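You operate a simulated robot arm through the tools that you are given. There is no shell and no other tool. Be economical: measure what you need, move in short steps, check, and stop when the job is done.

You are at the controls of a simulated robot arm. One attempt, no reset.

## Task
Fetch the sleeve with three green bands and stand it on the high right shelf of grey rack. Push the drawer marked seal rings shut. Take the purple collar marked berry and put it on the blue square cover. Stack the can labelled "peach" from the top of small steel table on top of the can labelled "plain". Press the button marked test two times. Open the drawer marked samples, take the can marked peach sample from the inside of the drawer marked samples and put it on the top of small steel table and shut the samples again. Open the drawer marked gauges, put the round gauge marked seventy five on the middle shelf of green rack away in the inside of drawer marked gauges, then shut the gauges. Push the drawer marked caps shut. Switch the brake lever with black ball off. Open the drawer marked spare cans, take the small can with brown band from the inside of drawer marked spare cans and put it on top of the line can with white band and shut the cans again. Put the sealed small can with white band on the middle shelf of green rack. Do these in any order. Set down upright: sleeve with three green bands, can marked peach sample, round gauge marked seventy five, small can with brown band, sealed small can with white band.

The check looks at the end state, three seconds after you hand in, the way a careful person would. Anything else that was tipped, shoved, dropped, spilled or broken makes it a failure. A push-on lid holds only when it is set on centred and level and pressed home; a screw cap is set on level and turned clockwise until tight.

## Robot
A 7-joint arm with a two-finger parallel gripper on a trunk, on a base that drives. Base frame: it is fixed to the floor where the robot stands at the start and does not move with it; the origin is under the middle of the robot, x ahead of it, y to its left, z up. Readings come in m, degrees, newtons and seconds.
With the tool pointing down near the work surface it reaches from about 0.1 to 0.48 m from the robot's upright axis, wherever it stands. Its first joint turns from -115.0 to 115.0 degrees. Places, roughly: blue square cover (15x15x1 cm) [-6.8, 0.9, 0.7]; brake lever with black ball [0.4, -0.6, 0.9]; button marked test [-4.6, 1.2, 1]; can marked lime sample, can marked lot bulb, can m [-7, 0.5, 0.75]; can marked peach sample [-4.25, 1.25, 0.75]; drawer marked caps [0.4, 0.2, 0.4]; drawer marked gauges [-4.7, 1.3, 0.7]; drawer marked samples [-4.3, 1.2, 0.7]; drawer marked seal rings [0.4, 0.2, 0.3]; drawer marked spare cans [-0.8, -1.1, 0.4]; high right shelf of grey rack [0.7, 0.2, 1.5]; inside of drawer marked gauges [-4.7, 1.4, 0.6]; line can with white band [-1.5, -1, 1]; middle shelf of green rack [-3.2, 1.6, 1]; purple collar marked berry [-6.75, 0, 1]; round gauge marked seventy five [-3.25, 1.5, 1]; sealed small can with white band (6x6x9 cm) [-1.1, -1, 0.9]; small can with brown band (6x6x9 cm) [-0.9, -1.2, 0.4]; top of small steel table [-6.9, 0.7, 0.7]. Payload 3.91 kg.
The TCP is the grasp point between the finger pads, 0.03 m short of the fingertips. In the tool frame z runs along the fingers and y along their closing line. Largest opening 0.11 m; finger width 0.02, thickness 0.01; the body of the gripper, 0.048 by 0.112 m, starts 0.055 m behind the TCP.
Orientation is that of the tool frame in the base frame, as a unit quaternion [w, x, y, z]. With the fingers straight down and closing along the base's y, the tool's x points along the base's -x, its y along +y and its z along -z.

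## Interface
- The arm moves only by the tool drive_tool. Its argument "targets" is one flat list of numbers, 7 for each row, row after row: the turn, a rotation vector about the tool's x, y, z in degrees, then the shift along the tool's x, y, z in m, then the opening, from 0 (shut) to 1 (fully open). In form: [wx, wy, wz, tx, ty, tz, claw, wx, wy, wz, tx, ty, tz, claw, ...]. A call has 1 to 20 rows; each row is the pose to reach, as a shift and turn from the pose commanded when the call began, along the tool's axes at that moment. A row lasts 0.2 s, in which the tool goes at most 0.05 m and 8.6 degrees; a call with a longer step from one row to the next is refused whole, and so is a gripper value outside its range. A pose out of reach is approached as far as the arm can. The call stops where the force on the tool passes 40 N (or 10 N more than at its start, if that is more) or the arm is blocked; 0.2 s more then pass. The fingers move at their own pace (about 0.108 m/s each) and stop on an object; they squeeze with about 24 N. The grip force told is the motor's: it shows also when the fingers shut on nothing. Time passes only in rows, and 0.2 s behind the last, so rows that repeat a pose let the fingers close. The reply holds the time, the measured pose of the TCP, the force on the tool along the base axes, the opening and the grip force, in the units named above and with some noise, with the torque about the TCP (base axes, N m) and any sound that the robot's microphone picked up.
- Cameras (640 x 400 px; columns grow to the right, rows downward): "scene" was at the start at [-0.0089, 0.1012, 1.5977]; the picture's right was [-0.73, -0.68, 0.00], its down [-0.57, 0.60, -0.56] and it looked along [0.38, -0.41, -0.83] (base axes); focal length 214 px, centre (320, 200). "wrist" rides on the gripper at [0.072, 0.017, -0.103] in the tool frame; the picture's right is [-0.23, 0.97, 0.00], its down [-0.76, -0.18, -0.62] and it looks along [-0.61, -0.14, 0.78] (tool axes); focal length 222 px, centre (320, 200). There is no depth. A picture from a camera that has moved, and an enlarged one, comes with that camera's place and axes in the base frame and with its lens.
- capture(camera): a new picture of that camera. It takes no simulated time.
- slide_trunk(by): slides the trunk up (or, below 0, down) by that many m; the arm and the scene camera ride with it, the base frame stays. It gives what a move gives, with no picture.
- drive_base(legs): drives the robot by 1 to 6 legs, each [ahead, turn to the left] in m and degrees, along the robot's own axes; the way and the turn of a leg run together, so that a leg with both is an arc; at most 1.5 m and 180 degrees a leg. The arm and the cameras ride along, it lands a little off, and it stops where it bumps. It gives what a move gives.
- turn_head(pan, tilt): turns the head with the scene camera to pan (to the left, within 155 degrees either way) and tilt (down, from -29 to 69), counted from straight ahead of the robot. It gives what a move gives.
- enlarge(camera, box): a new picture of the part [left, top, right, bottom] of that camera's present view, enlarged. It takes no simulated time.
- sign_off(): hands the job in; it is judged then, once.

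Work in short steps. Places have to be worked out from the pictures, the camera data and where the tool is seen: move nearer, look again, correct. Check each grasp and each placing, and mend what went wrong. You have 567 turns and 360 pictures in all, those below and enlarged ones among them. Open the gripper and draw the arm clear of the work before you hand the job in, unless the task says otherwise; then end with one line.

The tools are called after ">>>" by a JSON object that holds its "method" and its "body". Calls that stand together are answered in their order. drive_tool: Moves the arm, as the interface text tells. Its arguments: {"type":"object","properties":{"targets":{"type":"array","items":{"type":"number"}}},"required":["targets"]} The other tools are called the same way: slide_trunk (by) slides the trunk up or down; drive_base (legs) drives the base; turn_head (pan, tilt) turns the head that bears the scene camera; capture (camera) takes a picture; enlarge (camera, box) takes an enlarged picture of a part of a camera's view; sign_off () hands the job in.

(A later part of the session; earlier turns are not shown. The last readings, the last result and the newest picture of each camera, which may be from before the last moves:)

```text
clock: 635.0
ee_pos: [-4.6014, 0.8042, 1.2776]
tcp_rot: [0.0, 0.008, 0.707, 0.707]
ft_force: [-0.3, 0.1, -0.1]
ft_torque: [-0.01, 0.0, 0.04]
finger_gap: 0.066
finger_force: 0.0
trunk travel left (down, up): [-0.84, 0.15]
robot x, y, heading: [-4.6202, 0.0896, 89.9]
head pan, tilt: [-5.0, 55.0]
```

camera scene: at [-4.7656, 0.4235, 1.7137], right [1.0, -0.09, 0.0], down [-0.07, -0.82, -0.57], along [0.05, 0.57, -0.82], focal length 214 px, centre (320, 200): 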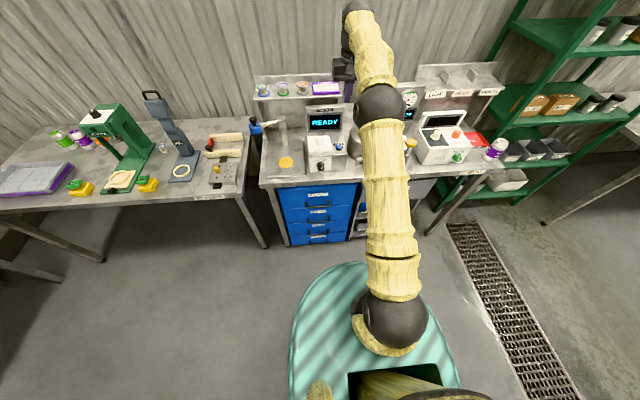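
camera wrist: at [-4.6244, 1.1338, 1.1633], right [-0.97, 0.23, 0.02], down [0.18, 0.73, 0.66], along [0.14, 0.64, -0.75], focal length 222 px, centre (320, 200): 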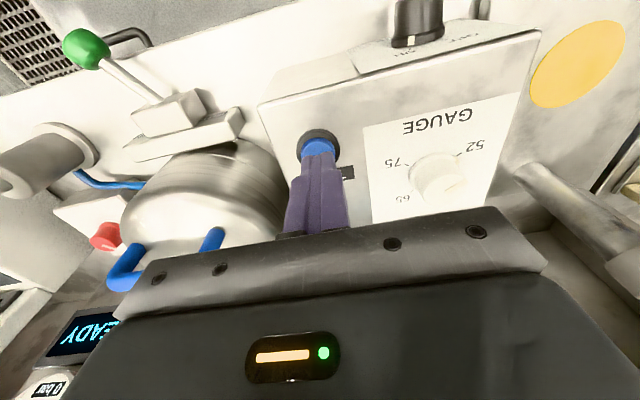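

>>> {"method": "drive_base", "body": {"legs": [[0, -90], [0.356, 0], [0, 90]]}}

>>> {"method": "slide_trunk", "body": {"by": -0.4}}

>>> {"method": "slide_trunk", "body": {"by": -0.2}}

>>> {"method": "capture", "body": {"camera": "wrist"}}

>>> {"method": "capture", "body": {"camera": "scene"}}

```text
clock: 645.0
ee_pos: [-4.2427, 0.801, 1.2767]
tcp_rot: [0.002, 0.008, 0.707, 0.707]
ft_force: [-0.6, -1.2, 0.2]
ft_torque: [0.02, -0.02, 0.01]
finger_gap: 0.0661
finger_force: 0.0
trunk travel left (down, up): [-0.84, 0.15]
robot x, y, heading: [-4.2684, 0.0902, 89.4]
head pan, tilt: [-5.0, 55.0]
```

```text
clock: 648.8
ee_pos: [-4.2431, 0.8005, 0.8778]
tcp_rot: [0.003, 0.008, 0.707, 0.707]
ft_force: [-0.2, 0.6, 0.7]
ft_torque: [0.0, 0.0, 0.02]
finger_gap: 0.0664
finger_force: 0.0
trunk travel left (down, up): [-0.44, 0.55]
robot x, y, heading: [-4.2667, 0.0913, 89.5]
head pan, tilt: [-5.0, 55.0]
```

```text
clock: 651.0
ee_pos: [-4.2419, 0.8011, 0.6775]
tcp_rot: [0.003, 0.008, 0.707, 0.708]
ft_force: [-0.5, 0.7, 0.6]
ft_torque: [-0.01, -0.01, -0.03]
finger_gap: 0.0659
finger_force: 0.0
trunk travel left (down, up): [-0.24, 0.75]
robot x, y, heading: [-4.2661, 0.0893, 89.2]
head pan, tilt: [-5.0, 55.0]
```

```text
145 pictures are left
camera wrist: at [-4.3168, 0.6987, 0.6947], right [0.23, 0.0, 0.97], down [0.75, -0.64, -0.18], along [0.62, 0.77, -0.15], focal length 222 px, centre (320, 200)
```

wrist: 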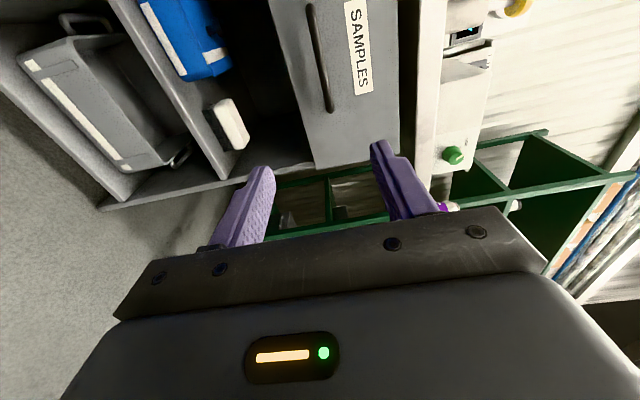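

```text
144 pictures are left
camera scene: at [-4.4117, 0.1036, 1.1138], right [1.0, -0.1, 0.0], down [-0.08, -0.82, -0.57], along [0.06, 0.57, -0.82], focal length 214 px, centre (320, 200)
```

scene: 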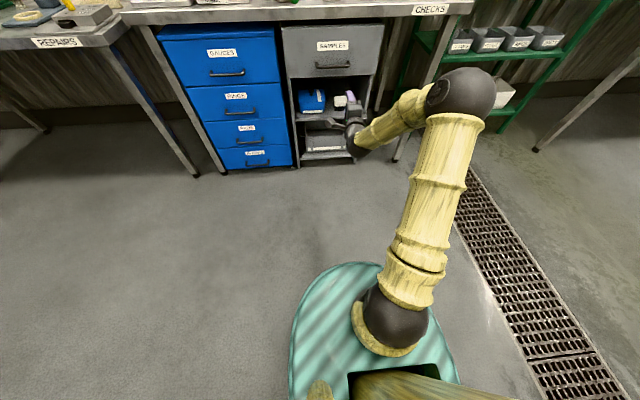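

Handle centre ≈(−4.26, z 0.682). Approach and grip.

>>> {"method": "drive_base", "body": {"legs": [[0.2, 0.6]]}}

>>> {"method": "drive_tool", "body": {"targets": [0, 0, 0, 0.01, 0.005, 0.03, 0.6, 0, 0, 0, 0.01, 0.005, 0.06, 0.6]}}

>>> {"method": "capture", "body": {"camera": "wrist"}}

```text
clock: 652.6
ee_pos: [-4.2492, 1.0022, 0.677]
tcp_rot: [-0.001, 0.004, 0.707, 0.707]
ft_force: [-0.5, 0.5, -0.1]
ft_torque: [-0.02, 0.0, -0.01]
finger_gap: 0.0661
finger_force: 0.1
trunk travel left (down, up): [-0.24, 0.75]
robot x, y, heading: [-4.2684, 0.2915, 90.1]
head pan, tilt: [-5.0, 55.0]
```

```text
clock: 653.2
ee_pos: [-4.2576, 1.0623, 0.6823]
tcp_rot: [-0.001, 0.005, 0.707, 0.707]
ft_force: [0.7, -0.2, 0.4]
ft_torque: [-0.02, 0.01, 0.01]
finger_gap: 0.0656
finger_force: 0.0
trunk travel left (down, up): [-0.24, 0.75]
robot x, y, heading: [-4.2658, 0.293, 90.1]
head pan, tilt: [-5.0, 55.0]
```

```text
143 pictures are left
camera wrist: at [-4.3312, 0.958, 0.7], right [0.23, 0.0, 0.97], down [0.76, -0.63, -0.18], along [0.61, 0.78, -0.15], focal length 222 px, centre (320, 200)
```

wrist: 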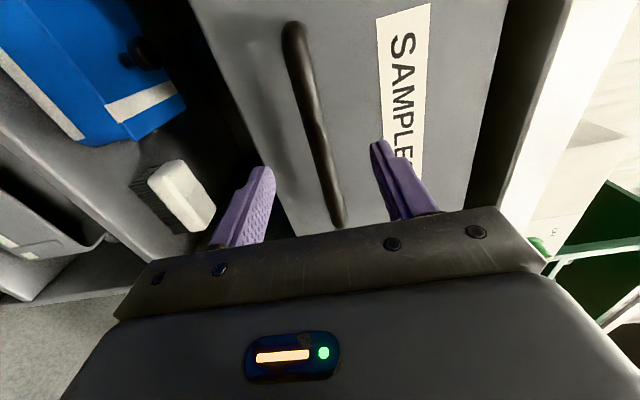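

>>> {"method": "drive_tool", "body": {"targets": [0, 0, 0, 0, 0, 0.033, 0.6, 0, 0, 0, 0, 0, 0.033, 0.3, 0, 0, 0, 0, 0, 0.033, 0, 0, 0, 0, 0, 0, 0.033, 0]}}

>>> {"method": "drive_base", "body": {"legs": [[-0.14, 0]]}}

>>> {"method": "drive_base", "body": {"legs": [[-0.14, 0]]}}

>>> {"method": "capture", "body": {"camera": "scene"}}

```text
clock: 654.2
ee_pos: [-4.2582, 1.0939, 0.6837]
tcp_rot: [0.001, 0.004, 0.705, 0.709]
ft_force: [-0.3, 1.9, 10.9]
ft_torque: [0.08, -0.46, -0.11]
finger_gap: 0.0134
finger_force: 45.3
trunk travel left (down, up): [-0.24, 0.75]
robot x, y, heading: [-4.2679, 0.2883, 90.5]
head pan, tilt: [-5.0, 55.0]
```

```text
clock: 655.5
ee_pos: [-4.2571, 0.9521, 0.6853]
tcp_rot: [0.001, 0.005, 0.705, 0.709]
ft_force: [1.0, 1.6, 19.4]
ft_torque: [0.08, -0.4, 0.18]
finger_gap: 0.0136
finger_force: 44.6
trunk travel left (down, up): [-0.24, 0.75]
robot x, y, heading: [-4.2637, 0.151, 90.1]
head pan, tilt: [-5.0, 55.0]
```

```text
clock: 656.8
ee_pos: [-4.2573, 0.8148, 0.6839]
tcp_rot: [0.0, 0.005, 0.705, 0.709]
ft_force: [1.2, 0.6, 12.1]
ft_torque: [0.01, -0.39, 0.21]
finger_gap: 0.0134
finger_force: 45.0
trunk travel left (down, up): [-0.24, 0.75]
robot x, y, heading: [-4.2639, 0.0081, 89.9]
head pan, tilt: [-5.0, 55.0]
```

```text
142 pictures are left
camera scene: at [-4.4108, 0.0206, 1.1139], right [1.0, -0.09, 0.0], down [-0.07, -0.82, -0.57], along [0.05, 0.57, -0.82], focal length 214 px, centre (320, 200)
```

scene: 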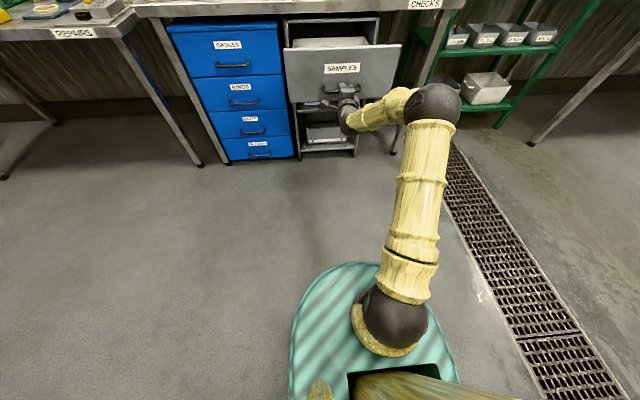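

Samples drawer is open 0.28 m. Release, back off, raise, and look inside.

>>> {"method": "drive_tool", "body": {"targets": [0, 0, 0, 0, 0, 0, 0.3, 0, 0, 0, 0, 0, 0, 0.6, 0, 0, 0, 0, 0, -0.03, 0.6, 0, 0, 0, 0, 0, -0.07, 0.6]}}

>>> {"method": "drive_base", "body": {"legs": [[-0.08, 0]]}}

>>> {"method": "slide_trunk", "body": {"by": 0.4}}

>>> {"method": "slide_trunk", "body": {"by": 0.2}}

>>> {"method": "turn_head", "body": {"pan": -5, "tilt": 50}}

>>> {"method": "enlarge", "body": {"camera": "scene", "box": [240, 80, 440, 230]}}

```text
clock: 657.8
ee_pos: [-4.2583, 0.7437, 0.6832]
tcp_rot: [-0.001, 0.005, 0.706, 0.708]
ft_force: [-0.3, 0.3, -0.1]
ft_torque: [0.01, 0.0, 0.03]
finger_gap: 0.0658
finger_force: 0.1
trunk travel left (down, up): [-0.24, 0.75]
robot x, y, heading: [-4.2716, 0.0079, 90.1]
head pan, tilt: [-5.0, 55.0]
```

```text
clock: 658.9
ee_pos: [-4.2589, 0.6642, 0.6841]
tcp_rot: [0.0, 0.005, 0.705, 0.709]
ft_force: [-0.1, -0.2, 0.1]
ft_torque: [-0.04, 0.0, 0.01]
finger_gap: 0.0657
finger_force: 0.0
trunk travel left (down, up): [-0.24, 0.75]
robot x, y, heading: [-4.2644, -0.0763, 90.1]
head pan, tilt: [-5.0, 55.0]
```

```text
clock: 662.7
ee_pos: [-4.2568, 0.6649, 1.0843]
tcp_rot: [0.0, 0.005, 0.706, 0.708]
ft_force: [1.0, -0.2, 0.1]
ft_torque: [0.01, 0.02, 0.0]
finger_gap: 0.0661
finger_force: 0.0
trunk travel left (down, up): [-0.64, 0.35]
robot x, y, heading: [-4.2688, -0.0709, 89.8]
head pan, tilt: [-5.0, 55.0]
```

```text
clock: 664.9
ee_pos: [-4.2569, 0.6635, 1.2835]
tcp_rot: [-0.001, 0.005, 0.705, 0.709]
ft_force: [1.0, 1.0, 0.8]
ft_torque: [-0.01, 0.0, 0.02]
finger_gap: 0.066
finger_force: 0.1
trunk travel left (down, up): [-0.84, 0.15]
robot x, y, heading: [-4.2634, -0.0721, 89.9]
head pan, tilt: [-5.0, 55.0]
```

```text
clock: 665.5
ee_pos: [-4.2577, 0.6646, 1.2838]
tcp_rot: [0.0, 0.004, 0.705, 0.709]
ft_force: [-0.1, 0.9, 0.3]
ft_torque: [0.0, 0.01, -0.01]
finger_gap: 0.0659
finger_force: 0.1
trunk travel left (down, up): [-0.84, 0.15]
robot x, y, heading: [-4.264, -0.0728, 89.7]
head pan, tilt: [-5.0, 50.0]
```

```text
2.67 times, centred on (340, 155) of scene
camera zoom: at [-4.4105, -0.0535, 1.7202], right [1.0, -0.09, 0.0], down [-0.07, -0.76, -0.64], along [0.06, 0.64, -0.77], focal length 572 px, centre (267, 320)
```

zoom: 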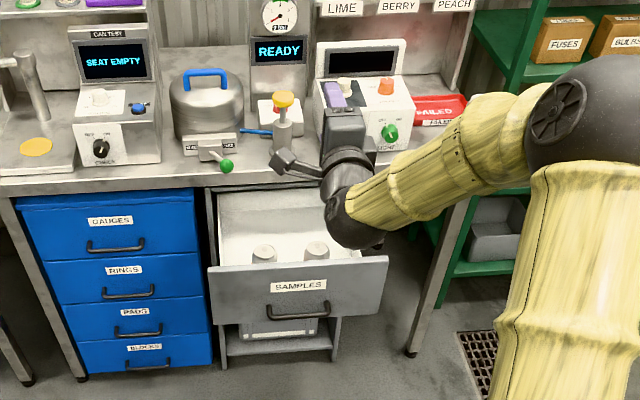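

>>> {"method": "drive_tool", "body": {"targets": [8.5, 0, 0, 0, 0, -0.01, 0.6, 17, 0, 0, 0, 0, -0.02, 0.6, 25.5, 0, 0, 0, 0, -0.03, 0.7, 34, 0, 0, 0, 0, -0.04, 0.7, 42.5, 0, 0, 0, 0, -0.05, 0.7, 51, 0, 0, 0, 0, -0.06, 0.7, 59.5, 0, 0, 0, 0, -0.07, 0.8, 68, 0, 0, 0, 0, -0.08, 0.8, 76.5, 0, 0, 0, 0, -0.09, 0.8, 85, 0, 0, 0, 0, -0.1, 0.8, 90, 0, 0, 0, 0, -0.1, 0.8]}}

>>> {"method": "drive_base", "body": {"legs": [[0.37, 0]]}}

>>> {"method": "capture", "body": {"camera": "wrist"}}

>>> {"method": "capture", "body": {"camera": "scene"}}

```text
clock: 667.9
ee_pos: [-4.2589, 0.5644, 1.2824]
tcp_rot: [-0.004, 0.004, 1.0, 0.001]
ft_force: [0.7, 0.7, 0.7]
ft_torque: [0.0, 0.03, 0.03]
finger_gap: 0.088
finger_force: 0.1
trunk travel left (down, up): [-0.84, 0.15]
robot x, y, heading: [-4.2651, -0.0717, 89.7]
head pan, tilt: [-5.0, 50.0]
```

```text
clock: 670.3
ee_pos: [-4.2612, 0.9364, 1.2822]
tcp_rot: [-0.004, 0.001, 1.0, 0.002]
ft_force: [-0.5, 0.0, -0.1]
ft_torque: [-0.01, 0.01, 0.01]
finger_gap: 0.0879
finger_force: 0.1
trunk travel left (down, up): [-0.84, 0.15]
robot x, y, heading: [-4.2676, 0.3002, 89.8]
head pan, tilt: [-5.0, 50.0]
```

```text
140 pictures are left
camera wrist: at [-4.3341, 0.9532, 1.3864], right [0.23, 0.97, 0.0], down [0.77, -0.18, 0.62], along [0.6, -0.14, -0.79], focal length 222 px, centre (320, 200)
```

wrist: 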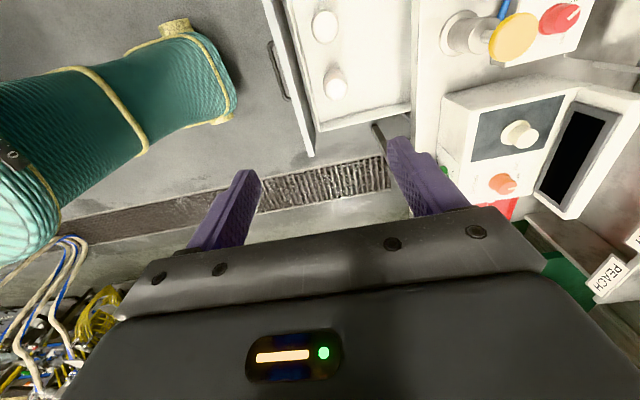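

```text
139 pictures are left
camera scene: at [-4.4111, 0.319, 1.7202], right [1.0, -0.08, 0.0], down [-0.06, -0.76, -0.64], along [0.05, 0.64, -0.77], focal length 214 px, centre (320, 200)
```

scene: 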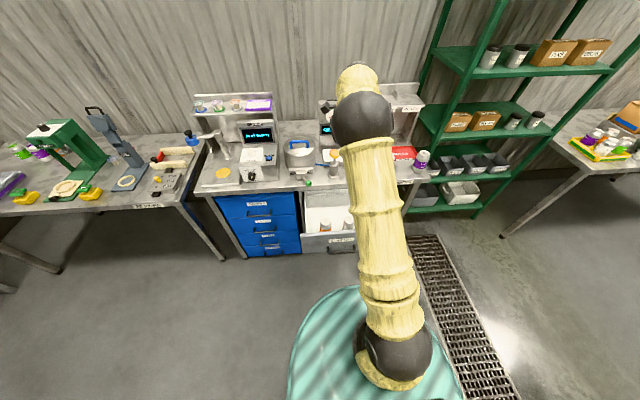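

>>> {"method": "enlarge", "body": {"camera": "scene", "box": [280, 180, 370, 260]}}

>>> {"method": "enlarge", "body": {"camera": "wrist", "box": [260, 0, 420, 130]}}

```text
5.00 times, centred on (325, 220) of scene
camera zoom: at [-4.4111, 0.319, 1.7202], right [1.0, -0.08, 0.0], down [-0.06, -0.76, -0.64], along [0.05, 0.64, -0.77], focal length 1072 px, centre (295, 100)
```

zoom: 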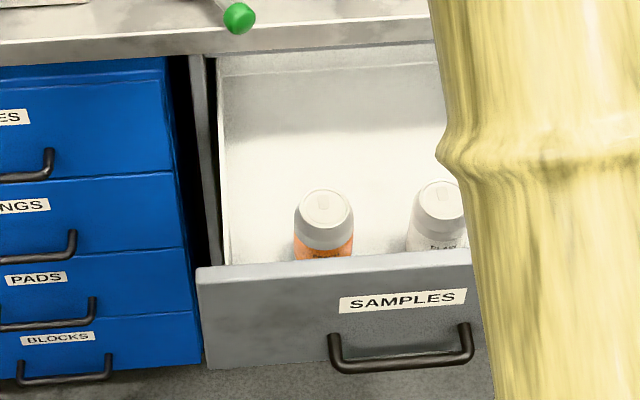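

```text
3.08 times, centred on (340, 65) of wrist
camera zoom: at [-4.3341, 0.9532, 1.3864], right [0.23, 0.97, 0.0], down [0.77, -0.18, 0.62], along [0.6, -0.14, -0.79], focal length 684 px, centre (258, 615)
```

zoom: 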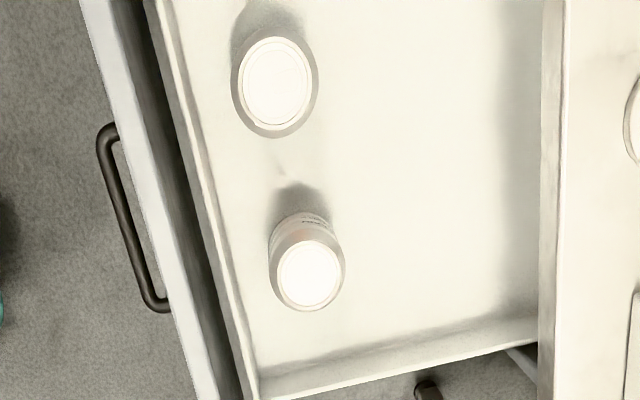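

The peach sample (orange) is the left one at ≈(−4.331, 0.966), top z≈0.75. Move above it and lower.

>>> {"method": "drive_tool", "body": {"targets": [0, 0, 0, 0.035, 0.015, 0, 0.8, 0, 0, 0, 0.07, 0.03, 0, 0.8]}}

>>> {"method": "slide_trunk", "body": {"by": -0.4}}

>>> {"method": "capture", "body": {"camera": "wrist"}}

```text
clock: 670.9
ee_pos: [-4.3325, 0.9666, 1.2835]
tcp_rot: [-0.002, 0.002, 1.0, 0.002]
ft_force: [-0.2, -0.1, 0.7]
ft_torque: [-0.01, 0.02, 0.01]
finger_gap: 0.0884
finger_force: 0.1
trunk travel left (down, up): [-0.84, 0.15]
robot x, y, heading: [-4.2672, 0.3005, 90.2]
head pan, tilt: [-5.0, 50.0]
```

```text
clock: 674.7
ee_pos: [-4.3328, 0.9666, 0.8844]
tcp_rot: [-0.004, 0.001, 1.0, 0.003]
ft_force: [-0.7, -0.5, 0.4]
ft_torque: [0.0, -0.05, 0.0]
finger_gap: 0.0882
finger_force: 0.0
trunk travel left (down, up): [-0.44, 0.55]
robot x, y, heading: [-4.2645, 0.3008, 90.1]
head pan, tilt: [-5.0, 50.0]
```

```text
136 pictures are left
camera wrist: at [-4.4038, 0.982, 0.9879], right [0.23, 0.97, 0.0], down [0.77, -0.18, 0.62], along [0.6, -0.14, -0.79], focal length 222 px, centre (320, 200)
```

wrist: 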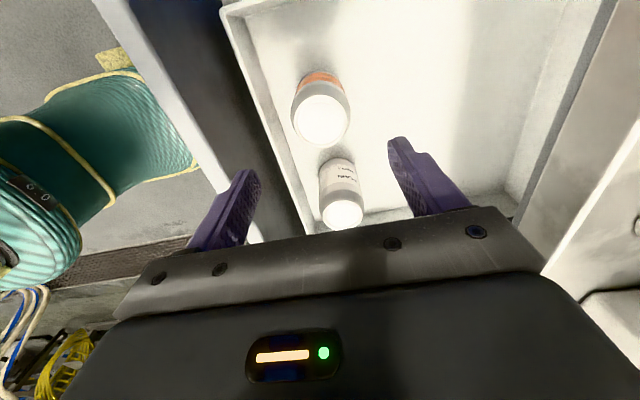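

Aligned exactly. Descend and grip.

>>> {"method": "drive_tool", "body": {"targets": [0, 0, 0, -0.002, 0, 0.04, 0.8, 0, 0, 0, -0.002, 0, 0.08, 0.8, 0, 0, 0, -0.002, 0, 0.12, 0.8, 0, 0, 0, -0.002, 0, 0.16, 0.8]}}

>>> {"method": "capture", "body": {"camera": "wrist"}}

```text
clock: 675.7
ee_pos: [-4.3301, 0.9661, 0.7231]
tcp_rot: [-0.003, 0.001, 1.0, 0.003]
ft_force: [0.5, -0.2, 0.5]
ft_torque: [0.0, -0.03, -0.03]
finger_gap: 0.0881
finger_force: 0.0
trunk travel left (down, up): [-0.44, 0.55]
robot x, y, heading: [-4.2662, 0.2963, 90.0]
head pan, tilt: [-5.0, 50.0]
```

```text
135 pictures are left
camera wrist: at [-4.4025, 0.9825, 0.827], right [0.23, 0.97, 0.0], down [0.77, -0.18, 0.62], along [0.6, -0.14, -0.79], focal length 222 px, centre (320, 200)
```

wrist: 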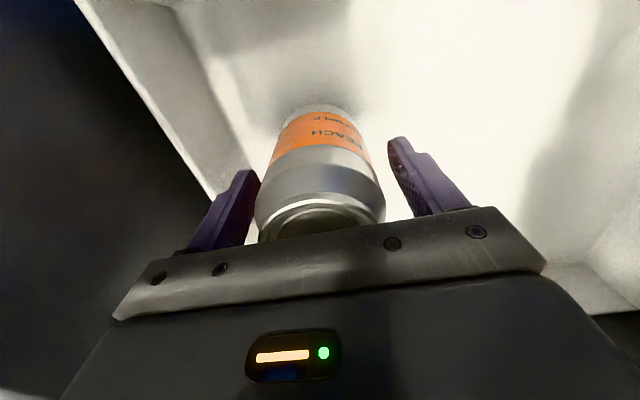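

>>> {"method": "drive_tool", "body": {"targets": [0, 0, 0, 0, 0, 0.012, 0.8, 0, 0, 0, 0, 0, 0.012, 0.65, 0, 0, 0, 0, 0, 0.012, 0.5, 0, 0, 0, 0, 0, 0.012, 0.35, 0, 0, 0, 0, 0, 0.012, 0.35]}}

>>> {"method": "slide_trunk", "body": {"by": 0.15}}

>>> {"method": "capture", "body": {"camera": "wrist"}}

```text
clock: 676.9
ee_pos: [-4.332, 0.9664, 0.7127]
tcp_rot: [-0.003, 0.001, 1.0, 0.002]
ft_force: [-0.2, -2.1, -0.1]
ft_torque: [-0.2, 0.07, 0.0]
finger_gap: 0.0656
finger_force: 24.1
trunk travel left (down, up): [-0.44, 0.55]
robot x, y, heading: [-4.2693, 0.3001, 90.1]
head pan, tilt: [-5.0, 50.0]
```

```text
clock: 678.7
ee_pos: [-4.3317, 0.966, 0.8606]
tcp_rot: [-0.004, 0.001, 1.0, 0.001]
ft_force: [0.1, 0.5, -3.0]
ft_torque: [0.04, -0.01, 0.01]
finger_gap: 0.0659
finger_force: 24.0
trunk travel left (down, up): [-0.59, 0.4]
robot x, y, heading: [-4.271, 0.3008, 90.1]
head pan, tilt: [-5.0, 50.0]
```

```text
134 pictures are left
camera wrist: at [-4.4028, 0.983, 0.9652], right [0.23, 0.97, 0.0], down [0.77, -0.18, 0.62], along [0.6, -0.14, -0.79], focal length 222 px, centre (320, 200)
```

wrist: 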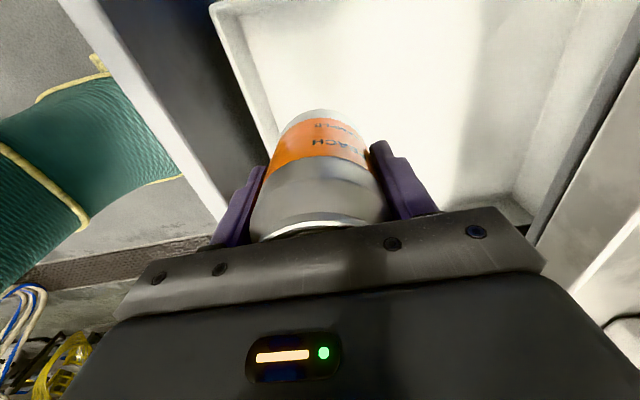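

Peach sample in hand. Raise, back off, and drive toward the small steel table.

>>> {"method": "slide_trunk", "body": {"by": 0.35}}

>>> {"method": "drive_base", "body": {"legs": [[-0.2, 0], [0, 90], [1.4, 0]]}}

>>> {"method": "turn_head", "body": {"pan": 0, "tilt": 35}}

>>> {"method": "capture", "body": {"camera": "scene"}}

>>> {"method": "turn_head", "body": {"pan": 45, "tilt": 30}}

>>> {"method": "capture", "body": {"camera": "scene"}}

```text
clock: 682.1
ee_pos: [-4.3316, 0.968, 1.2114]
tcp_rot: [-0.004, 0.001, 1.0, 0.003]
ft_force: [0.5, -0.2, -3.8]
ft_torque: [0.0, 0.01, -0.04]
finger_gap: 0.0654
finger_force: 24.3
trunk travel left (down, up): [-0.94, 0.05]
robot x, y, heading: [-4.2697, 0.3001, 90.4]
head pan, tilt: [-5.0, 50.0]
```

```text
clock: 694.0
ee_pos: [-6.33, 0.0852, 1.2097]
tcp_rot: [-0.004, -0.696, 0.718, -0.001]
ft_force: [-0.6, 0.9, -3.2]
ft_torque: [-0.01, -0.02, 0.01]
finger_gap: 0.0657
finger_force: 24.2
trunk travel left (down, up): [-0.94, 0.05]
robot x, y, heading: [-5.6655, 0.1314, 178.6]
head pan, tilt: [-5.0, 50.0]
```

```text
clock: 694.8
ee_pos: [-6.3291, 0.0861, 1.2113]
tcp_rot: [-0.004, -0.696, 0.718, -0.001]
ft_force: [-1.0, 0.6, -3.8]
ft_torque: [0.0, 0.04, 0.03]
finger_gap: 0.0659
finger_force: 23.9
trunk travel left (down, up): [-0.94, 0.05]
robot x, y, heading: [-5.6582, 0.1322, 178.4]
head pan, tilt: [0.0, 35.0]
```

```text
133 pictures are left
camera scene: at [-5.6929, -0.0226, 1.8419], right [0.03, 1.0, 0.0], down [0.57, -0.01, -0.82], along [-0.82, 0.02, -0.57], focal length 214 px, centre (320, 200)
```

scene: 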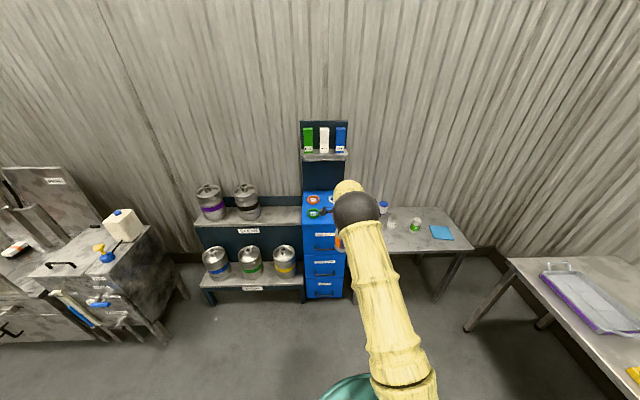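

```text
clock: 695.9
ee_pos: [-6.3298, 0.0851, 1.2126]
tcp_rot: [-0.003, -0.696, 0.718, -0.001]
ft_force: [0.9, 0.4, -3.6]
ft_torque: [-0.02, 0.01, 0.02]
finger_gap: 0.0656
finger_force: 24.0
trunk travel left (down, up): [-0.94, 0.05]
robot x, y, heading: [-5.6607, 0.1299, 178.5]
head pan, tilt: [45.0, 30.0]
```

```text
132 pictures are left
camera scene: at [-5.6706, -0.0871, 1.8498], right [-0.69, 0.73, 0.0], down [0.36, 0.34, -0.87], along [-0.63, -0.6, -0.5], focal length 214 px, centre (320, 200)
```

scene: 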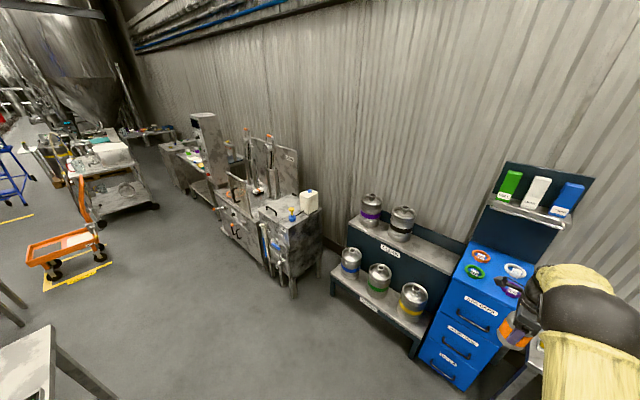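

>>> {"method": "turn_head", "body": {"pan": -10, "tilt": 35}}

>>> {"method": "enlarge", "body": {"camera": "scene", "box": [230, 110, 420, 260]}}

>>> {"method": "enlarge", "body": {"camera": "scene", "box": [320, 160, 460, 270]}}

```text
clock: 697.2
ee_pos: [-6.3292, 0.0854, 1.2107]
tcp_rot: [-0.004, -0.696, 0.718, -0.001]
ft_force: [-0.1, 0.1, -3.4]
ft_torque: [-0.02, 0.0, -0.01]
finger_gap: 0.0657
finger_force: 24.6
trunk travel left (down, up): [-0.94, 0.05]
robot x, y, heading: [-5.6626, 0.1294, 178.2]
head pan, tilt: [-10.0, 35.0]
```

```text
2.67 times, centred on (325, 185) of scene
camera zoom: at [-5.6913, -0.0075, 1.842], right [0.2, 0.98, 0.0], down [0.56, -0.11, -0.82], along [-0.8, 0.16, -0.57], focal length 572 px, centre (307, 240)
```

zoom: 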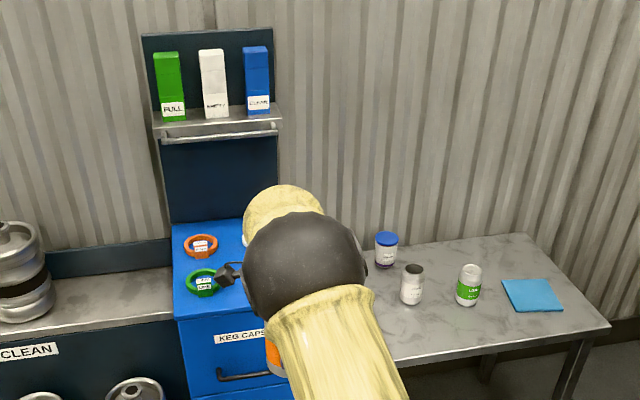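

```text
3.64 times, centred on (390, 215) of scene
camera zoom: at [-5.6913, -0.0075, 1.842], right [0.2, 0.98, 0.0], down [0.56, -0.11, -0.82], along [-0.8, 0.16, -0.57], focal length 780 px, centre (66, 146)
```

zoom: 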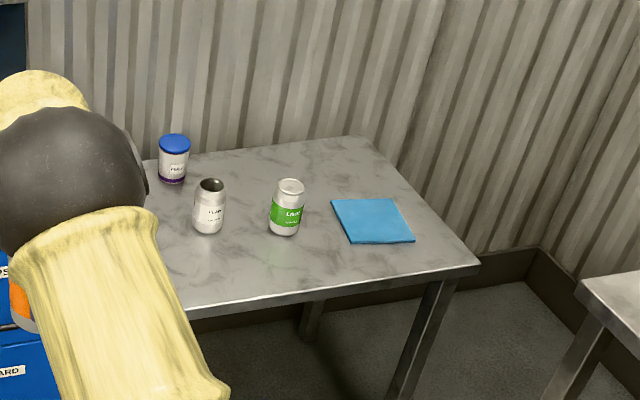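

>>> {"method": "drive_base", "body": {"legs": [[0, 35]]}}

>>> {"method": "turn_head", "body": {"pan": -45, "tilt": 35}}

>>> {"method": "capture", "body": {"camera": "scene"}}

>>> {"method": "enlarge", "body": {"camera": "scene", "box": [220, 130, 440, 270]}}

```text
clock: 699.3
ee_pos: [-6.1816, -0.2926, 1.2111]
tcp_rot: [0.003, 0.88, -0.474, 0.003]
ft_force: [0.5, -0.2, -3.1]
ft_torque: [-0.02, -0.01, 0.01]
finger_gap: 0.0654
finger_force: 24.0
trunk travel left (down, up): [-0.94, 0.05]
robot x, y, heading: [-5.6604, 0.1271, -146.0]
head pan, tilt: [-10.0, 35.0]
```

```text
clock: 700.3
ee_pos: [-6.1822, -0.2919, 1.212]
tcp_rot: [0.004, 0.88, -0.475, 0.003]
ft_force: [0.2, 0.2, -3.6]
ft_torque: [-0.03, -0.01, -0.01]
finger_gap: 0.0658
finger_force: 23.8
trunk travel left (down, up): [-0.94, 0.05]
robot x, y, heading: [-5.661, 0.132, -146.3]
head pan, tilt: [-45.0, 35.0]
```

```text
129 pictures are left
camera scene: at [-5.6123, 0.0524, 1.842], right [0.19, 0.98, 0.0], down [0.56, -0.11, -0.82], along [-0.8, 0.16, -0.57], focal length 214 px, centre (320, 200)
```

scene: 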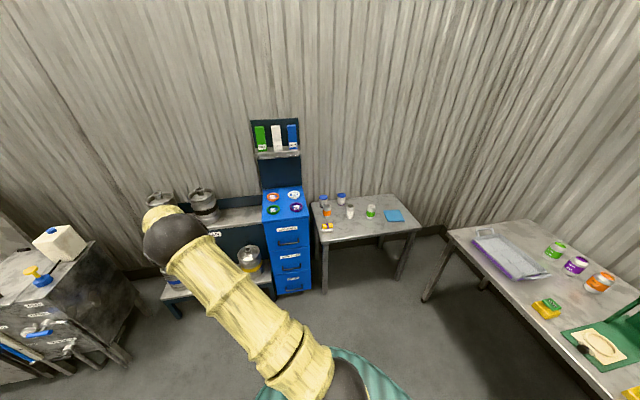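

```text
2.86 times, centred on (330, 200) of scene
camera zoom: at [-5.6123, 0.0524, 1.842], right [0.19, 0.98, 0.0], down [0.56, -0.11, -0.82], along [-0.8, 0.16, -0.57], focal length 613 px, centre (291, 200)
```

zoom: 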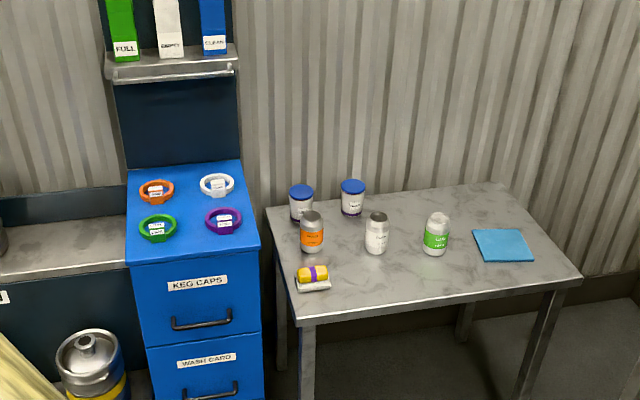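

Table (front edge x≈−6.67, y 0.29–1.07): peach and plain cans at left-centre, lime, and the blue cover at right. I'll put the sample at the front centre. Drive in front of the table.

>>> {"method": "drive_base", "body": {"legs": [[0, -86], [0.5, 0], [0, 52.5]]}}

>>> {"method": "turn_head", "body": {"pan": -5, "tilt": 45}}

>>> {"method": "capture", "body": {"camera": "scene"}}

>>> {"method": "capture", "body": {"camera": "wrist"}}

```text
clock: 709.2
ee_pos: [-6.6384, 0.4492, 1.2104]
tcp_rot: [0.004, 0.71, -0.704, 0.001]
ft_force: [0.3, -0.1, -3.2]
ft_torque: [-0.02, 0.0, 0.01]
finger_gap: 0.0656
finger_force: 23.5
trunk travel left (down, up): [-0.94, 0.05]
robot x, y, heading: [-5.9737, 0.524, -179.0]
head pan, tilt: [-45.0, 35.0]
```

```text
clock: 710.3
ee_pos: [-6.639, 0.4489, 1.2126]
tcp_rot: [0.004, 0.71, -0.704, 0.001]
ft_force: [-0.9, 0.2, -3.0]
ft_torque: [-0.02, 0.02, 0.0]
finger_gap: 0.0656
finger_force: 23.7
trunk travel left (down, up): [-0.94, 0.05]
robot x, y, heading: [-5.9773, 0.519, -179.2]
head pan, tilt: [-5.0, 45.0]
```

```text
127 pictures are left
camera scene: at [-5.9914, 0.3743, 1.8272], right [0.07, 1.0, 0.0], down [0.71, -0.05, -0.71], along [-0.71, 0.05, -0.71], focal length 214 px, centre (320, 200)
```

scene: 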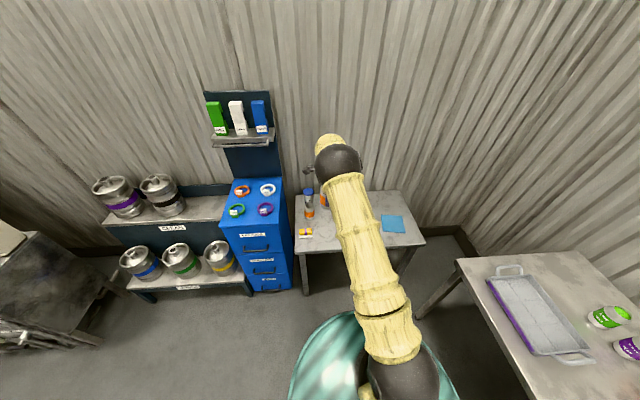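

```text
126 pictures are left
camera wrist: at [-6.6557, 0.3767, 1.3153], right [-0.98, 0.22, 0.0], down [0.17, 0.77, 0.62], along [0.13, 0.6, -0.79], focal length 222 px, centre (320, 200)
```

wrist: 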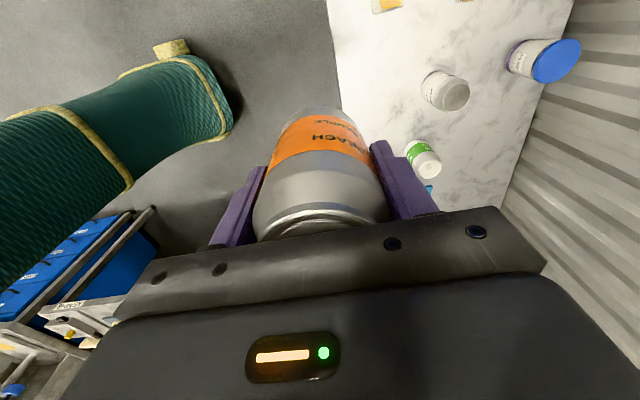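

Plain can ≈(−6.897, 0.545), top z≈0.837; table z≈0.725. Place the sample at about (−6.735, 0.61).

>>> {"method": "drive_base", "body": {"legs": [[0.1, 0]]}}

>>> {"method": "drive_tool", "body": {"targets": [0, 0, 0, -0.04, 0, 0, 0.35, 0, 0, 0, -0.08, 0, 0.03, 0.35, 0, 0, 0, -0.12, 0, 0.07, 0.35, 0, 0, 0, -0.16, 0, 0.1, 0.35, 0, 0, 0, -0.16, 0, 0.14, 0.35, 0, 0, 0, -0.16, 0, 0.18, 0.35, 0, 0, 0, -0.16, 0, 0.22, 0.35]}}

>>> {"method": "capture", "body": {"camera": "wrist"}}

>>> {"method": "capture", "body": {"camera": "scene"}}

```text
clock: 711.4
ee_pos: [-6.7406, 0.4468, 1.212]
tcp_rot: [0.004, 0.71, -0.704, 0.001]
ft_force: [-0.1, 0.2, -3.5]
ft_torque: [-0.03, 0.03, 0.0]
finger_gap: 0.0659
finger_force: 24.4
trunk travel left (down, up): [-0.94, 0.05]
robot x, y, heading: [-6.0742, 0.5197, -179.1]
head pan, tilt: [-5.0, 45.0]
```

```text
refused: row 3 steps farther than a row can; nothing moved
```

```text
125 pictures are left
camera wrist: at [-6.7567, 0.3746, 1.315], right [-0.98, 0.22, 0.0], down [0.17, 0.77, 0.62], along [0.13, 0.6, -0.79], focal length 222 px, centre (320, 200)
```

wrist: 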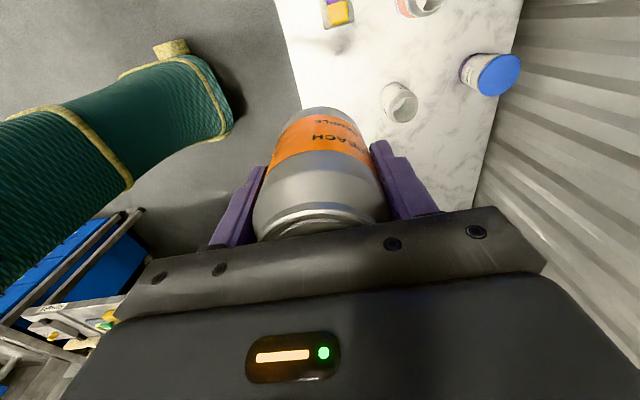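

```text
124 pictures are left
camera scene: at [-6.0926, 0.3724, 1.8272], right [0.07, 1.0, 0.0], down [0.71, -0.05, -0.71], along [-0.7, 0.05, -0.71], focal length 214 px, centre (320, 200)
```

scene: 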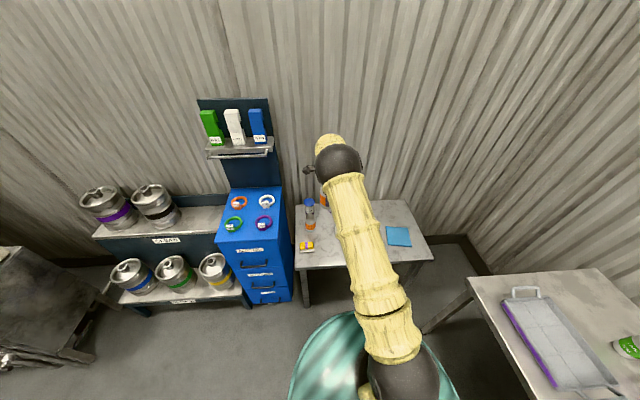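

>>> {"method": "drive_tool", "body": {"targets": [0, 0, 0, -0.04, 0, 0, 0.35, 0, 0, 0, -0.08, 0, 0.02, 0.35, 0, 0, 0, -0.12, 0, 0.04, 0.35, 0, 0, 0, -0.155, 0, 0.07, 0.35, 0, 0, 0, -0.16, 0, 0.11, 0.35, 0, 0, 0, -0.16, 0, 0.15, 0.35, 0, 0, 0, -0.16, 0, 0.19, 0.35, 0, 0, 0, -0.16, 0, 0.23, 0.35]}}

>>> {"method": "capture", "body": {"camera": "wrist"}}

>>> {"method": "capture", "body": {"camera": "scene"}}

```text
clock: 713.2
ee_pos: [-6.7433, 0.6065, 0.9806]
tcp_rot: [0.005, 0.71, -0.704, 0.0]
ft_force: [-0.6, -0.9, -3.4]
ft_torque: [-0.02, -0.03, 0.0]
finger_gap: 0.0658
finger_force: 24.1
trunk travel left (down, up): [-0.94, 0.05]
robot x, y, heading: [-6.0749, 0.5205, -179.0]
head pan, tilt: [-5.0, 45.0]
```

```text
123 pictures are left
camera wrist: at [-6.7595, 0.5345, 1.0852], right [-0.98, 0.22, 0.0], down [0.17, 0.77, 0.62], along [0.13, 0.6, -0.79], focal length 222 px, centre (320, 200)
```

wrist: 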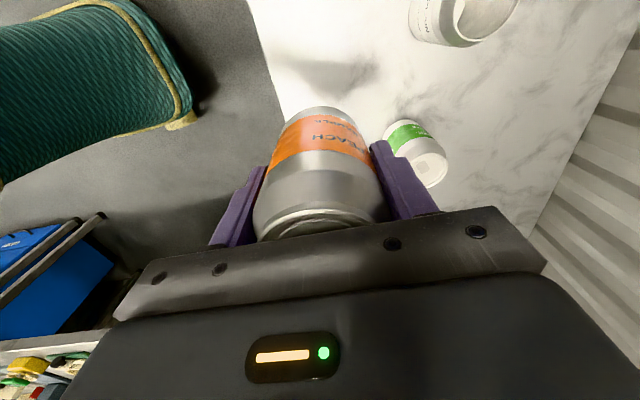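

```text
122 pictures are left
camera scene: at [-6.0931, 0.3729, 1.8272], right [0.07, 1.0, 0.0], down [0.71, -0.05, -0.71], along [-0.7, 0.05, -0.71], focal length 214 px, centre (320, 200)
```

scene: 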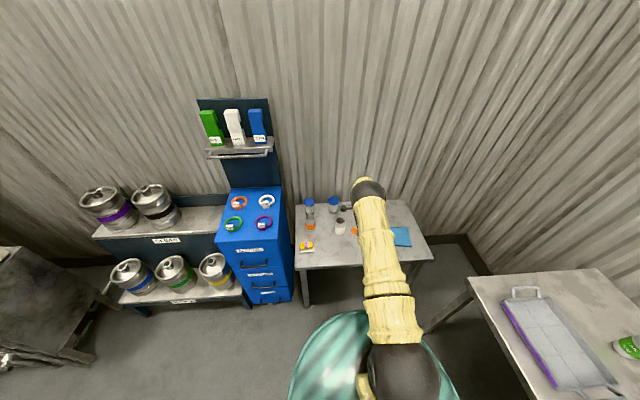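

>>> {"method": "drive_tool", "body": {"targets": [0, 0, 0, 0, 0, 0.04, 0.35, 0, 0, 0, 0, 0, 0.08, 0.35, 0, 0, 0, 0, 0, 0.12, 0.35, 0, 0, 0, 0, 0, 0.15, 0.35, 0, 0, 0, 0, 0, 0.158, 0.35, 0, 0, 0, 0, 0, 0.166, 0.35, 0, 0, 0, 0, 0, 0.174, 0.35, 0, 0, 0, 0, 0, 0.182, 0.35, 0, 0, 0, 0, 0, 0.19, 0.35, 0, 0, 0, 0, 0, 0.198, 0.35]}}

```text
clock: 715.4
ee_pos: [-6.7332, 0.5999, 0.7915]
tcp_rot: [0.004, 0.711, -0.703, 0.001]
ft_force: [0.2, 0.5, -2.1]
ft_torque: [-0.07, -0.06, 0.02]
finger_gap: 0.0658
finger_force: 23.4
out of reach, approached as far as the arm can: row 8, 9, 10
trunk travel left (down, up): [-0.94, 0.05]
robot x, y, heading: [-6.0753, 0.5159, -178.8]
head pan, tilt: [-5.0, 45.0]
```

The arm is at its low limit; raise a bit, lower the trunk, and finish with the arm.

>>> {"method": "drive_tool", "body": {"targets": [0, 0, 0, 0, 0, -0.05, 0.35, 0, 0, 0, 0, 0, -0.1, 0.35, 0, 0, 0, 0, 0, -0.15, 0.35]}}

>>> {"method": "slide_trunk", "body": {"by": -0.12}}

>>> {"method": "drive_tool", "body": {"targets": [0, 0, 0, 0, 0, 0.02, 0.35, 0, 0, 0, 0, 0, 0.03, 0.35, 0, 0, 0, 0, 0, 0.037, 0.35, 0, 0, 0, 0, 0, 0.044, 0.35, 0, 0, 0, 0, 0, 0.051, 0.35, 0, 0, 0, 0, 0, 0.058, 0.35, 0, 0, 0, 0, 0, 0.065, 0.35, 0, 0, 0, 0, 0, 0.072, 0.35]}}

```text
clock: 716.2
ee_pos: [-6.7313, 0.6013, 0.9412]
tcp_rot: [0.004, 0.71, -0.704, 0.001]
ft_force: [-0.4, -0.4, -3.8]
ft_torque: [0.03, 0.02, 0.0]
finger_gap: 0.0658
finger_force: 24.0
trunk travel left (down, up): [-0.94, 0.05]
robot x, y, heading: [-6.0754, 0.5191, -179.0]
head pan, tilt: [-5.0, 45.0]
```

```text
clock: 717.7
ee_pos: [-6.7322, 0.6002, 0.8214]
tcp_rot: [0.003, 0.71, -0.704, 0.001]
ft_force: [-0.4, 0.4, -4.0]
ft_torque: [-0.01, 0.03, -0.04]
finger_gap: 0.0653
finger_force: 24.0
trunk travel left (down, up): [-0.82, 0.17]
robot x, y, heading: [-6.0743, 0.5186, -179.1]
head pan, tilt: [-5.0, 45.0]
```

```text
clock: 718.9
ee_pos: [-6.7365, 0.6017, 0.7802]
tcp_rot: [0.006, 0.711, -0.703, -0.003]
ft_force: [7.2, -1.7, 27.6]
ft_torque: [-0.04, -1.28, -0.02]
finger_gap: 0.0658
finger_force: 24.3
trunk travel left (down, up): [-0.82, 0.17]
robot x, y, heading: [-6.0794, 0.5208, -179.1]
head pan, tilt: [-5.0, 45.0]
stopped in row 6: the force on the tool passed its limit (the readings are from after the stop); the commanded pose is now the measured one
```

Contact. Ease off and release.

>>> {"method": "drive_tool", "body": {"targets": [0, 0, 0, 0, 0, -0.002, 0.35, 0, 0, 0, 0, 0, -0.002, 0.62, 0, 0, 0, 0, 0, -0.002, 0.7, 0, 0, 0, 0, 0, -0.002, 0.75, 0, 0, 0, 0, 0, -0.002, 0.75]}}

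>>> {"method": "capture", "body": {"camera": "wrist"}}

>>> {"method": "drive_tool", "body": {"targets": [0, 0, 0, 0, 0, -0.03, 0.75, 0, 0, 0, 0, 0, -0.07, 0.75, 0, 0, 0, 0, 0, -0.11, 0.75, 0, 0, 0, 0, 0, -0.15, 0.75, 0, 0, 0, 0, 0, -0.19, 0.75]}}

>>> {"method": "capture", "body": {"camera": "wrist"}}

```text
clock: 720.1
ee_pos: [-6.7367, 0.6013, 0.7793]
tcp_rot: [0.007, 0.71, -0.704, -0.004]
ft_force: [-4.3, 1.2, 24.3]
ft_torque: [0.18, -0.43, 0.02]
finger_gap: 0.0826
finger_force: 0.2
trunk travel left (down, up): [-0.82, 0.17]
robot x, y, heading: [-6.0737, 0.5147, -179.2]
head pan, tilt: [-5.0, 45.0]
```

```text
121 pictures are left
camera wrist: at [-6.7506, 0.529, 0.884], right [-0.98, 0.22, 0.01], down [0.18, 0.77, 0.62], along [0.12, 0.6, -0.79], focal length 222 px, centre (320, 200)
```

wrist: 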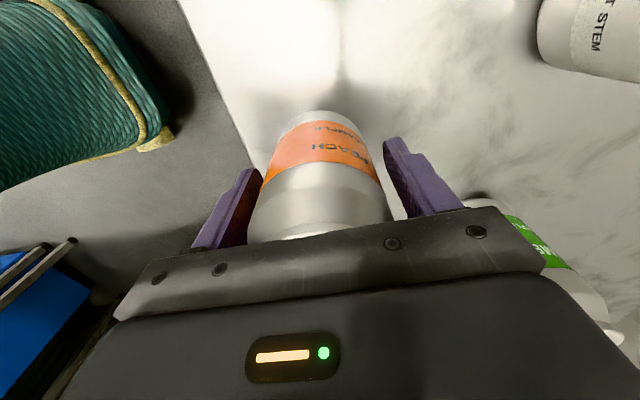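

```text
clock: 721.3
ee_pos: [-6.7329, 0.6031, 0.9676]
tcp_rot: [0.006, 0.711, -0.704, -0.003]
ft_force: [0.3, 0.1, -0.2]
ft_torque: [0.0, 0.02, -0.03]
finger_gap: 0.0826
finger_force: 0.1
trunk travel left (down, up): [-0.82, 0.17]
robot x, y, heading: [-6.075, 0.5165, -179.1]
head pan, tilt: [-5.0, 45.0]
```

```text
120 pictures are left
camera wrist: at [-6.7489, 0.5306, 1.0725], right [-0.98, 0.22, 0.01], down [0.18, 0.77, 0.62], along [0.13, 0.6, -0.79], focal length 222 px, centre (320, 200)
```

wrist: 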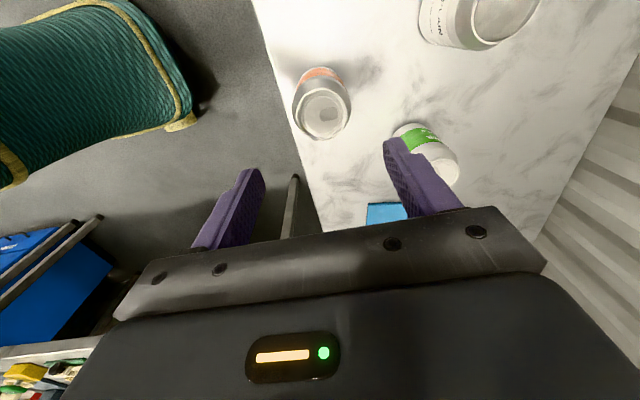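

Sample stands on the table. Next, peach onto plain: raise, roll the tool 90° (camera toward the robot), and move in over the peach can (≈(−6.94, 0.376)).

>>> {"method": "drive_tool", "body": {"targets": [0, 0, -8.5, 0, 0, -0.03, 0.8, 0, 0, -17, 0, 0, -0.06, 0.8, 0, 0, -25.5, 0, 0, -0.1, 0.8, 0, 0, -34, 0, 0, -0.14, 0.8, 0, 0, -42.5, 0, 0, -0.14, 0.8, 0, 0, -51, 0, 0, -0.14, 0.8, 0, 0, -59.5, 0, 0, -0.14, 0.8, 0, 0, -68, 0, 0, -0.14, 0.8, 0, 0, -76.5, 0, 0, -0.14, 0.8, 0, 0, -85, 0, 0, -0.14, 0.8, 0, 0, -90, 0, 0, -0.14, 0.8]}}

>>> {"method": "drive_base", "body": {"legs": [[0.2, 0]]}}

>>> {"method": "drive_tool", "body": {"targets": [0, 0, 0, 0, 0.04, 0, 0.8, 0, 0, 0, 0, 0.08, 0, 0.8, 0, 0, 0, 0, 0.12, 0, 0.8, 0, 0, 0, 0, 0.16, 0, 0.8, 0, 0, 0, 0, 0.2, 0, 0.8, 0, 0, 0, 0, 0.227, 0, 0.8]}}

>>> {"method": "capture", "body": {"camera": "wrist"}}

```text
clock: 723.7
ee_pos: [-6.7317, 0.6032, 1.1083]
tcp_rot: [0.002, 1.0, 0.006, -0.005]
ft_force: [1.0, -0.1, 0.1]
ft_torque: [0.03, 0.03, 0.01]
finger_gap: 0.0878
finger_force: 0.1
trunk travel left (down, up): [-0.82, 0.17]
robot x, y, heading: [-6.0738, 0.52, -178.9]
head pan, tilt: [-5.0, 45.0]
```

```text
clock: 725.3
ee_pos: [-6.9353, 0.5985, 1.1076]
tcp_rot: [0.003, 1.0, 0.004, -0.004]
ft_force: [-0.3, 0.0, -0.8]
ft_torque: [0.0, 0.02, -0.02]
finger_gap: 0.0881
finger_force: 0.0
trunk travel left (down, up): [-0.82, 0.17]
robot x, y, heading: [-6.2761, 0.5158, -178.6]
head pan, tilt: [-5.0, 45.0]
```

```text
clock: 726.7
ee_pos: [-6.9306, 0.3715, 1.1081]
tcp_rot: [0.003, 1.0, 0.005, -0.005]
ft_force: [1.0, -0.1, 0.2]
ft_torque: [0.01, 0.04, 0.0]
finger_gap: 0.0879
finger_force: 0.0
trunk travel left (down, up): [-0.82, 0.17]
robot x, y, heading: [-6.2776, 0.5117, -179.1]
head pan, tilt: [-5.0, 45.0]
```

```text
119 pictures are left
camera wrist: at [-6.8579, 0.355, 1.2115], right [-0.22, -0.98, 0.01], down [-0.76, 0.17, 0.63], along [-0.62, 0.13, -0.78], focal length 222 px, centre (320, 200)
```

wrist: 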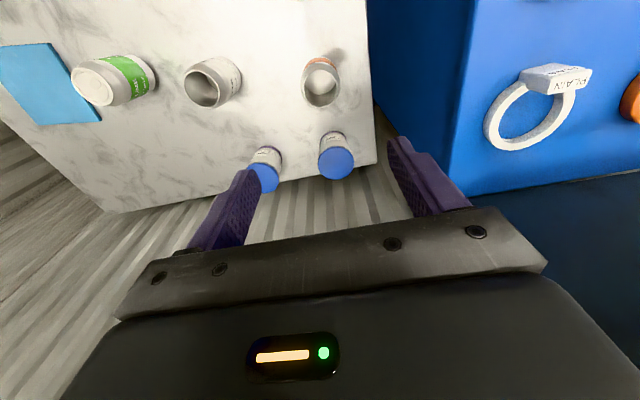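

Peach at (−6.934, 0.369), plain at (−6.897, 0.537). Lower the trunk over the peach can.

>>> {"method": "slide_trunk", "body": {"by": -0.2}}

>>> {"method": "capture", "body": {"camera": "wrist"}}

```text
clock: 728.9
ee_pos: [-6.9313, 0.3711, 0.9092]
tcp_rot: [0.002, 1.0, 0.006, -0.006]
ft_force: [-0.6, -0.4, -0.2]
ft_torque: [-0.01, 0.01, 0.02]
finger_gap: 0.0882
finger_force: 0.1
trunk travel left (down, up): [-0.62, 0.37]
robot x, y, heading: [-6.2748, 0.5169, -179.0]
head pan, tilt: [-5.0, 45.0]
```

```text
118 pictures are left
camera wrist: at [-6.8578, 0.3558, 1.0116], right [-0.22, -0.98, 0.01], down [-0.76, 0.17, 0.63], along [-0.62, 0.13, -0.78], focal length 222 px, centre (320, 200)
```

wrist: 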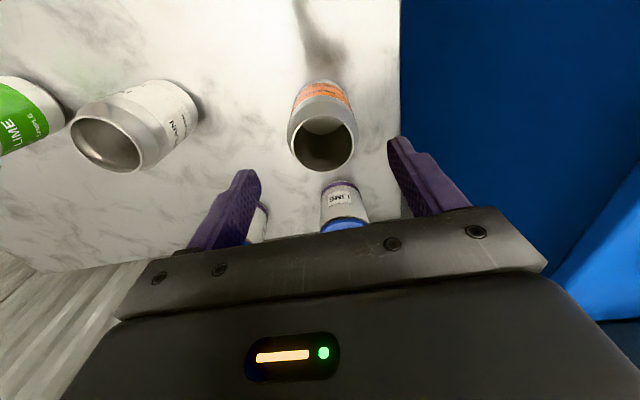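

>>> {"method": "drive_tool", "body": {"targets": [0, 0, 0, -0.003, 0.002, 0.04, 0.8, 0, 0, 0, -0.003, 0.002, 0.08, 0.8, 0, 0, 0, -0.003, 0.002, 0.104, 0.8]}}

>>> {"method": "capture", "body": {"camera": "wrist"}}

```text
clock: 729.7
ee_pos: [-6.9345, 0.3692, 0.8043]
tcp_rot: [0.002, 1.0, 0.005, -0.005]
ft_force: [-0.7, 0.3, 0.6]
ft_torque: [-0.06, -0.02, 0.02]
finger_gap: 0.0882
finger_force: 0.0
trunk travel left (down, up): [-0.62, 0.37]
robot x, y, heading: [-6.2742, 0.516, -178.9]
head pan, tilt: [-5.0, 45.0]
```

```text
117 pictures are left
camera wrist: at [-6.8611, 0.3533, 0.9071], right [-0.22, -0.98, 0.01], down [-0.76, 0.17, 0.63], along [-0.62, 0.13, -0.78], focal length 222 px, centre (320, 200)
```

wrist: 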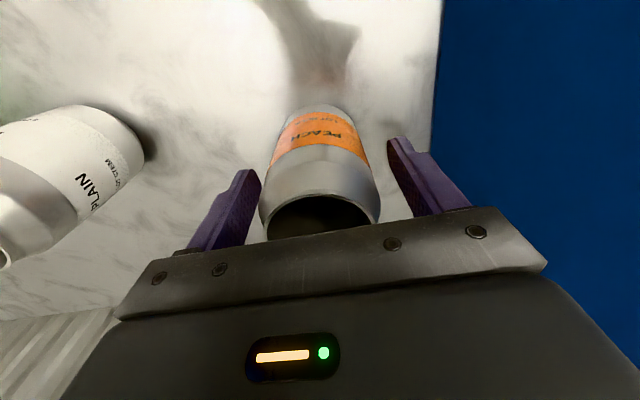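

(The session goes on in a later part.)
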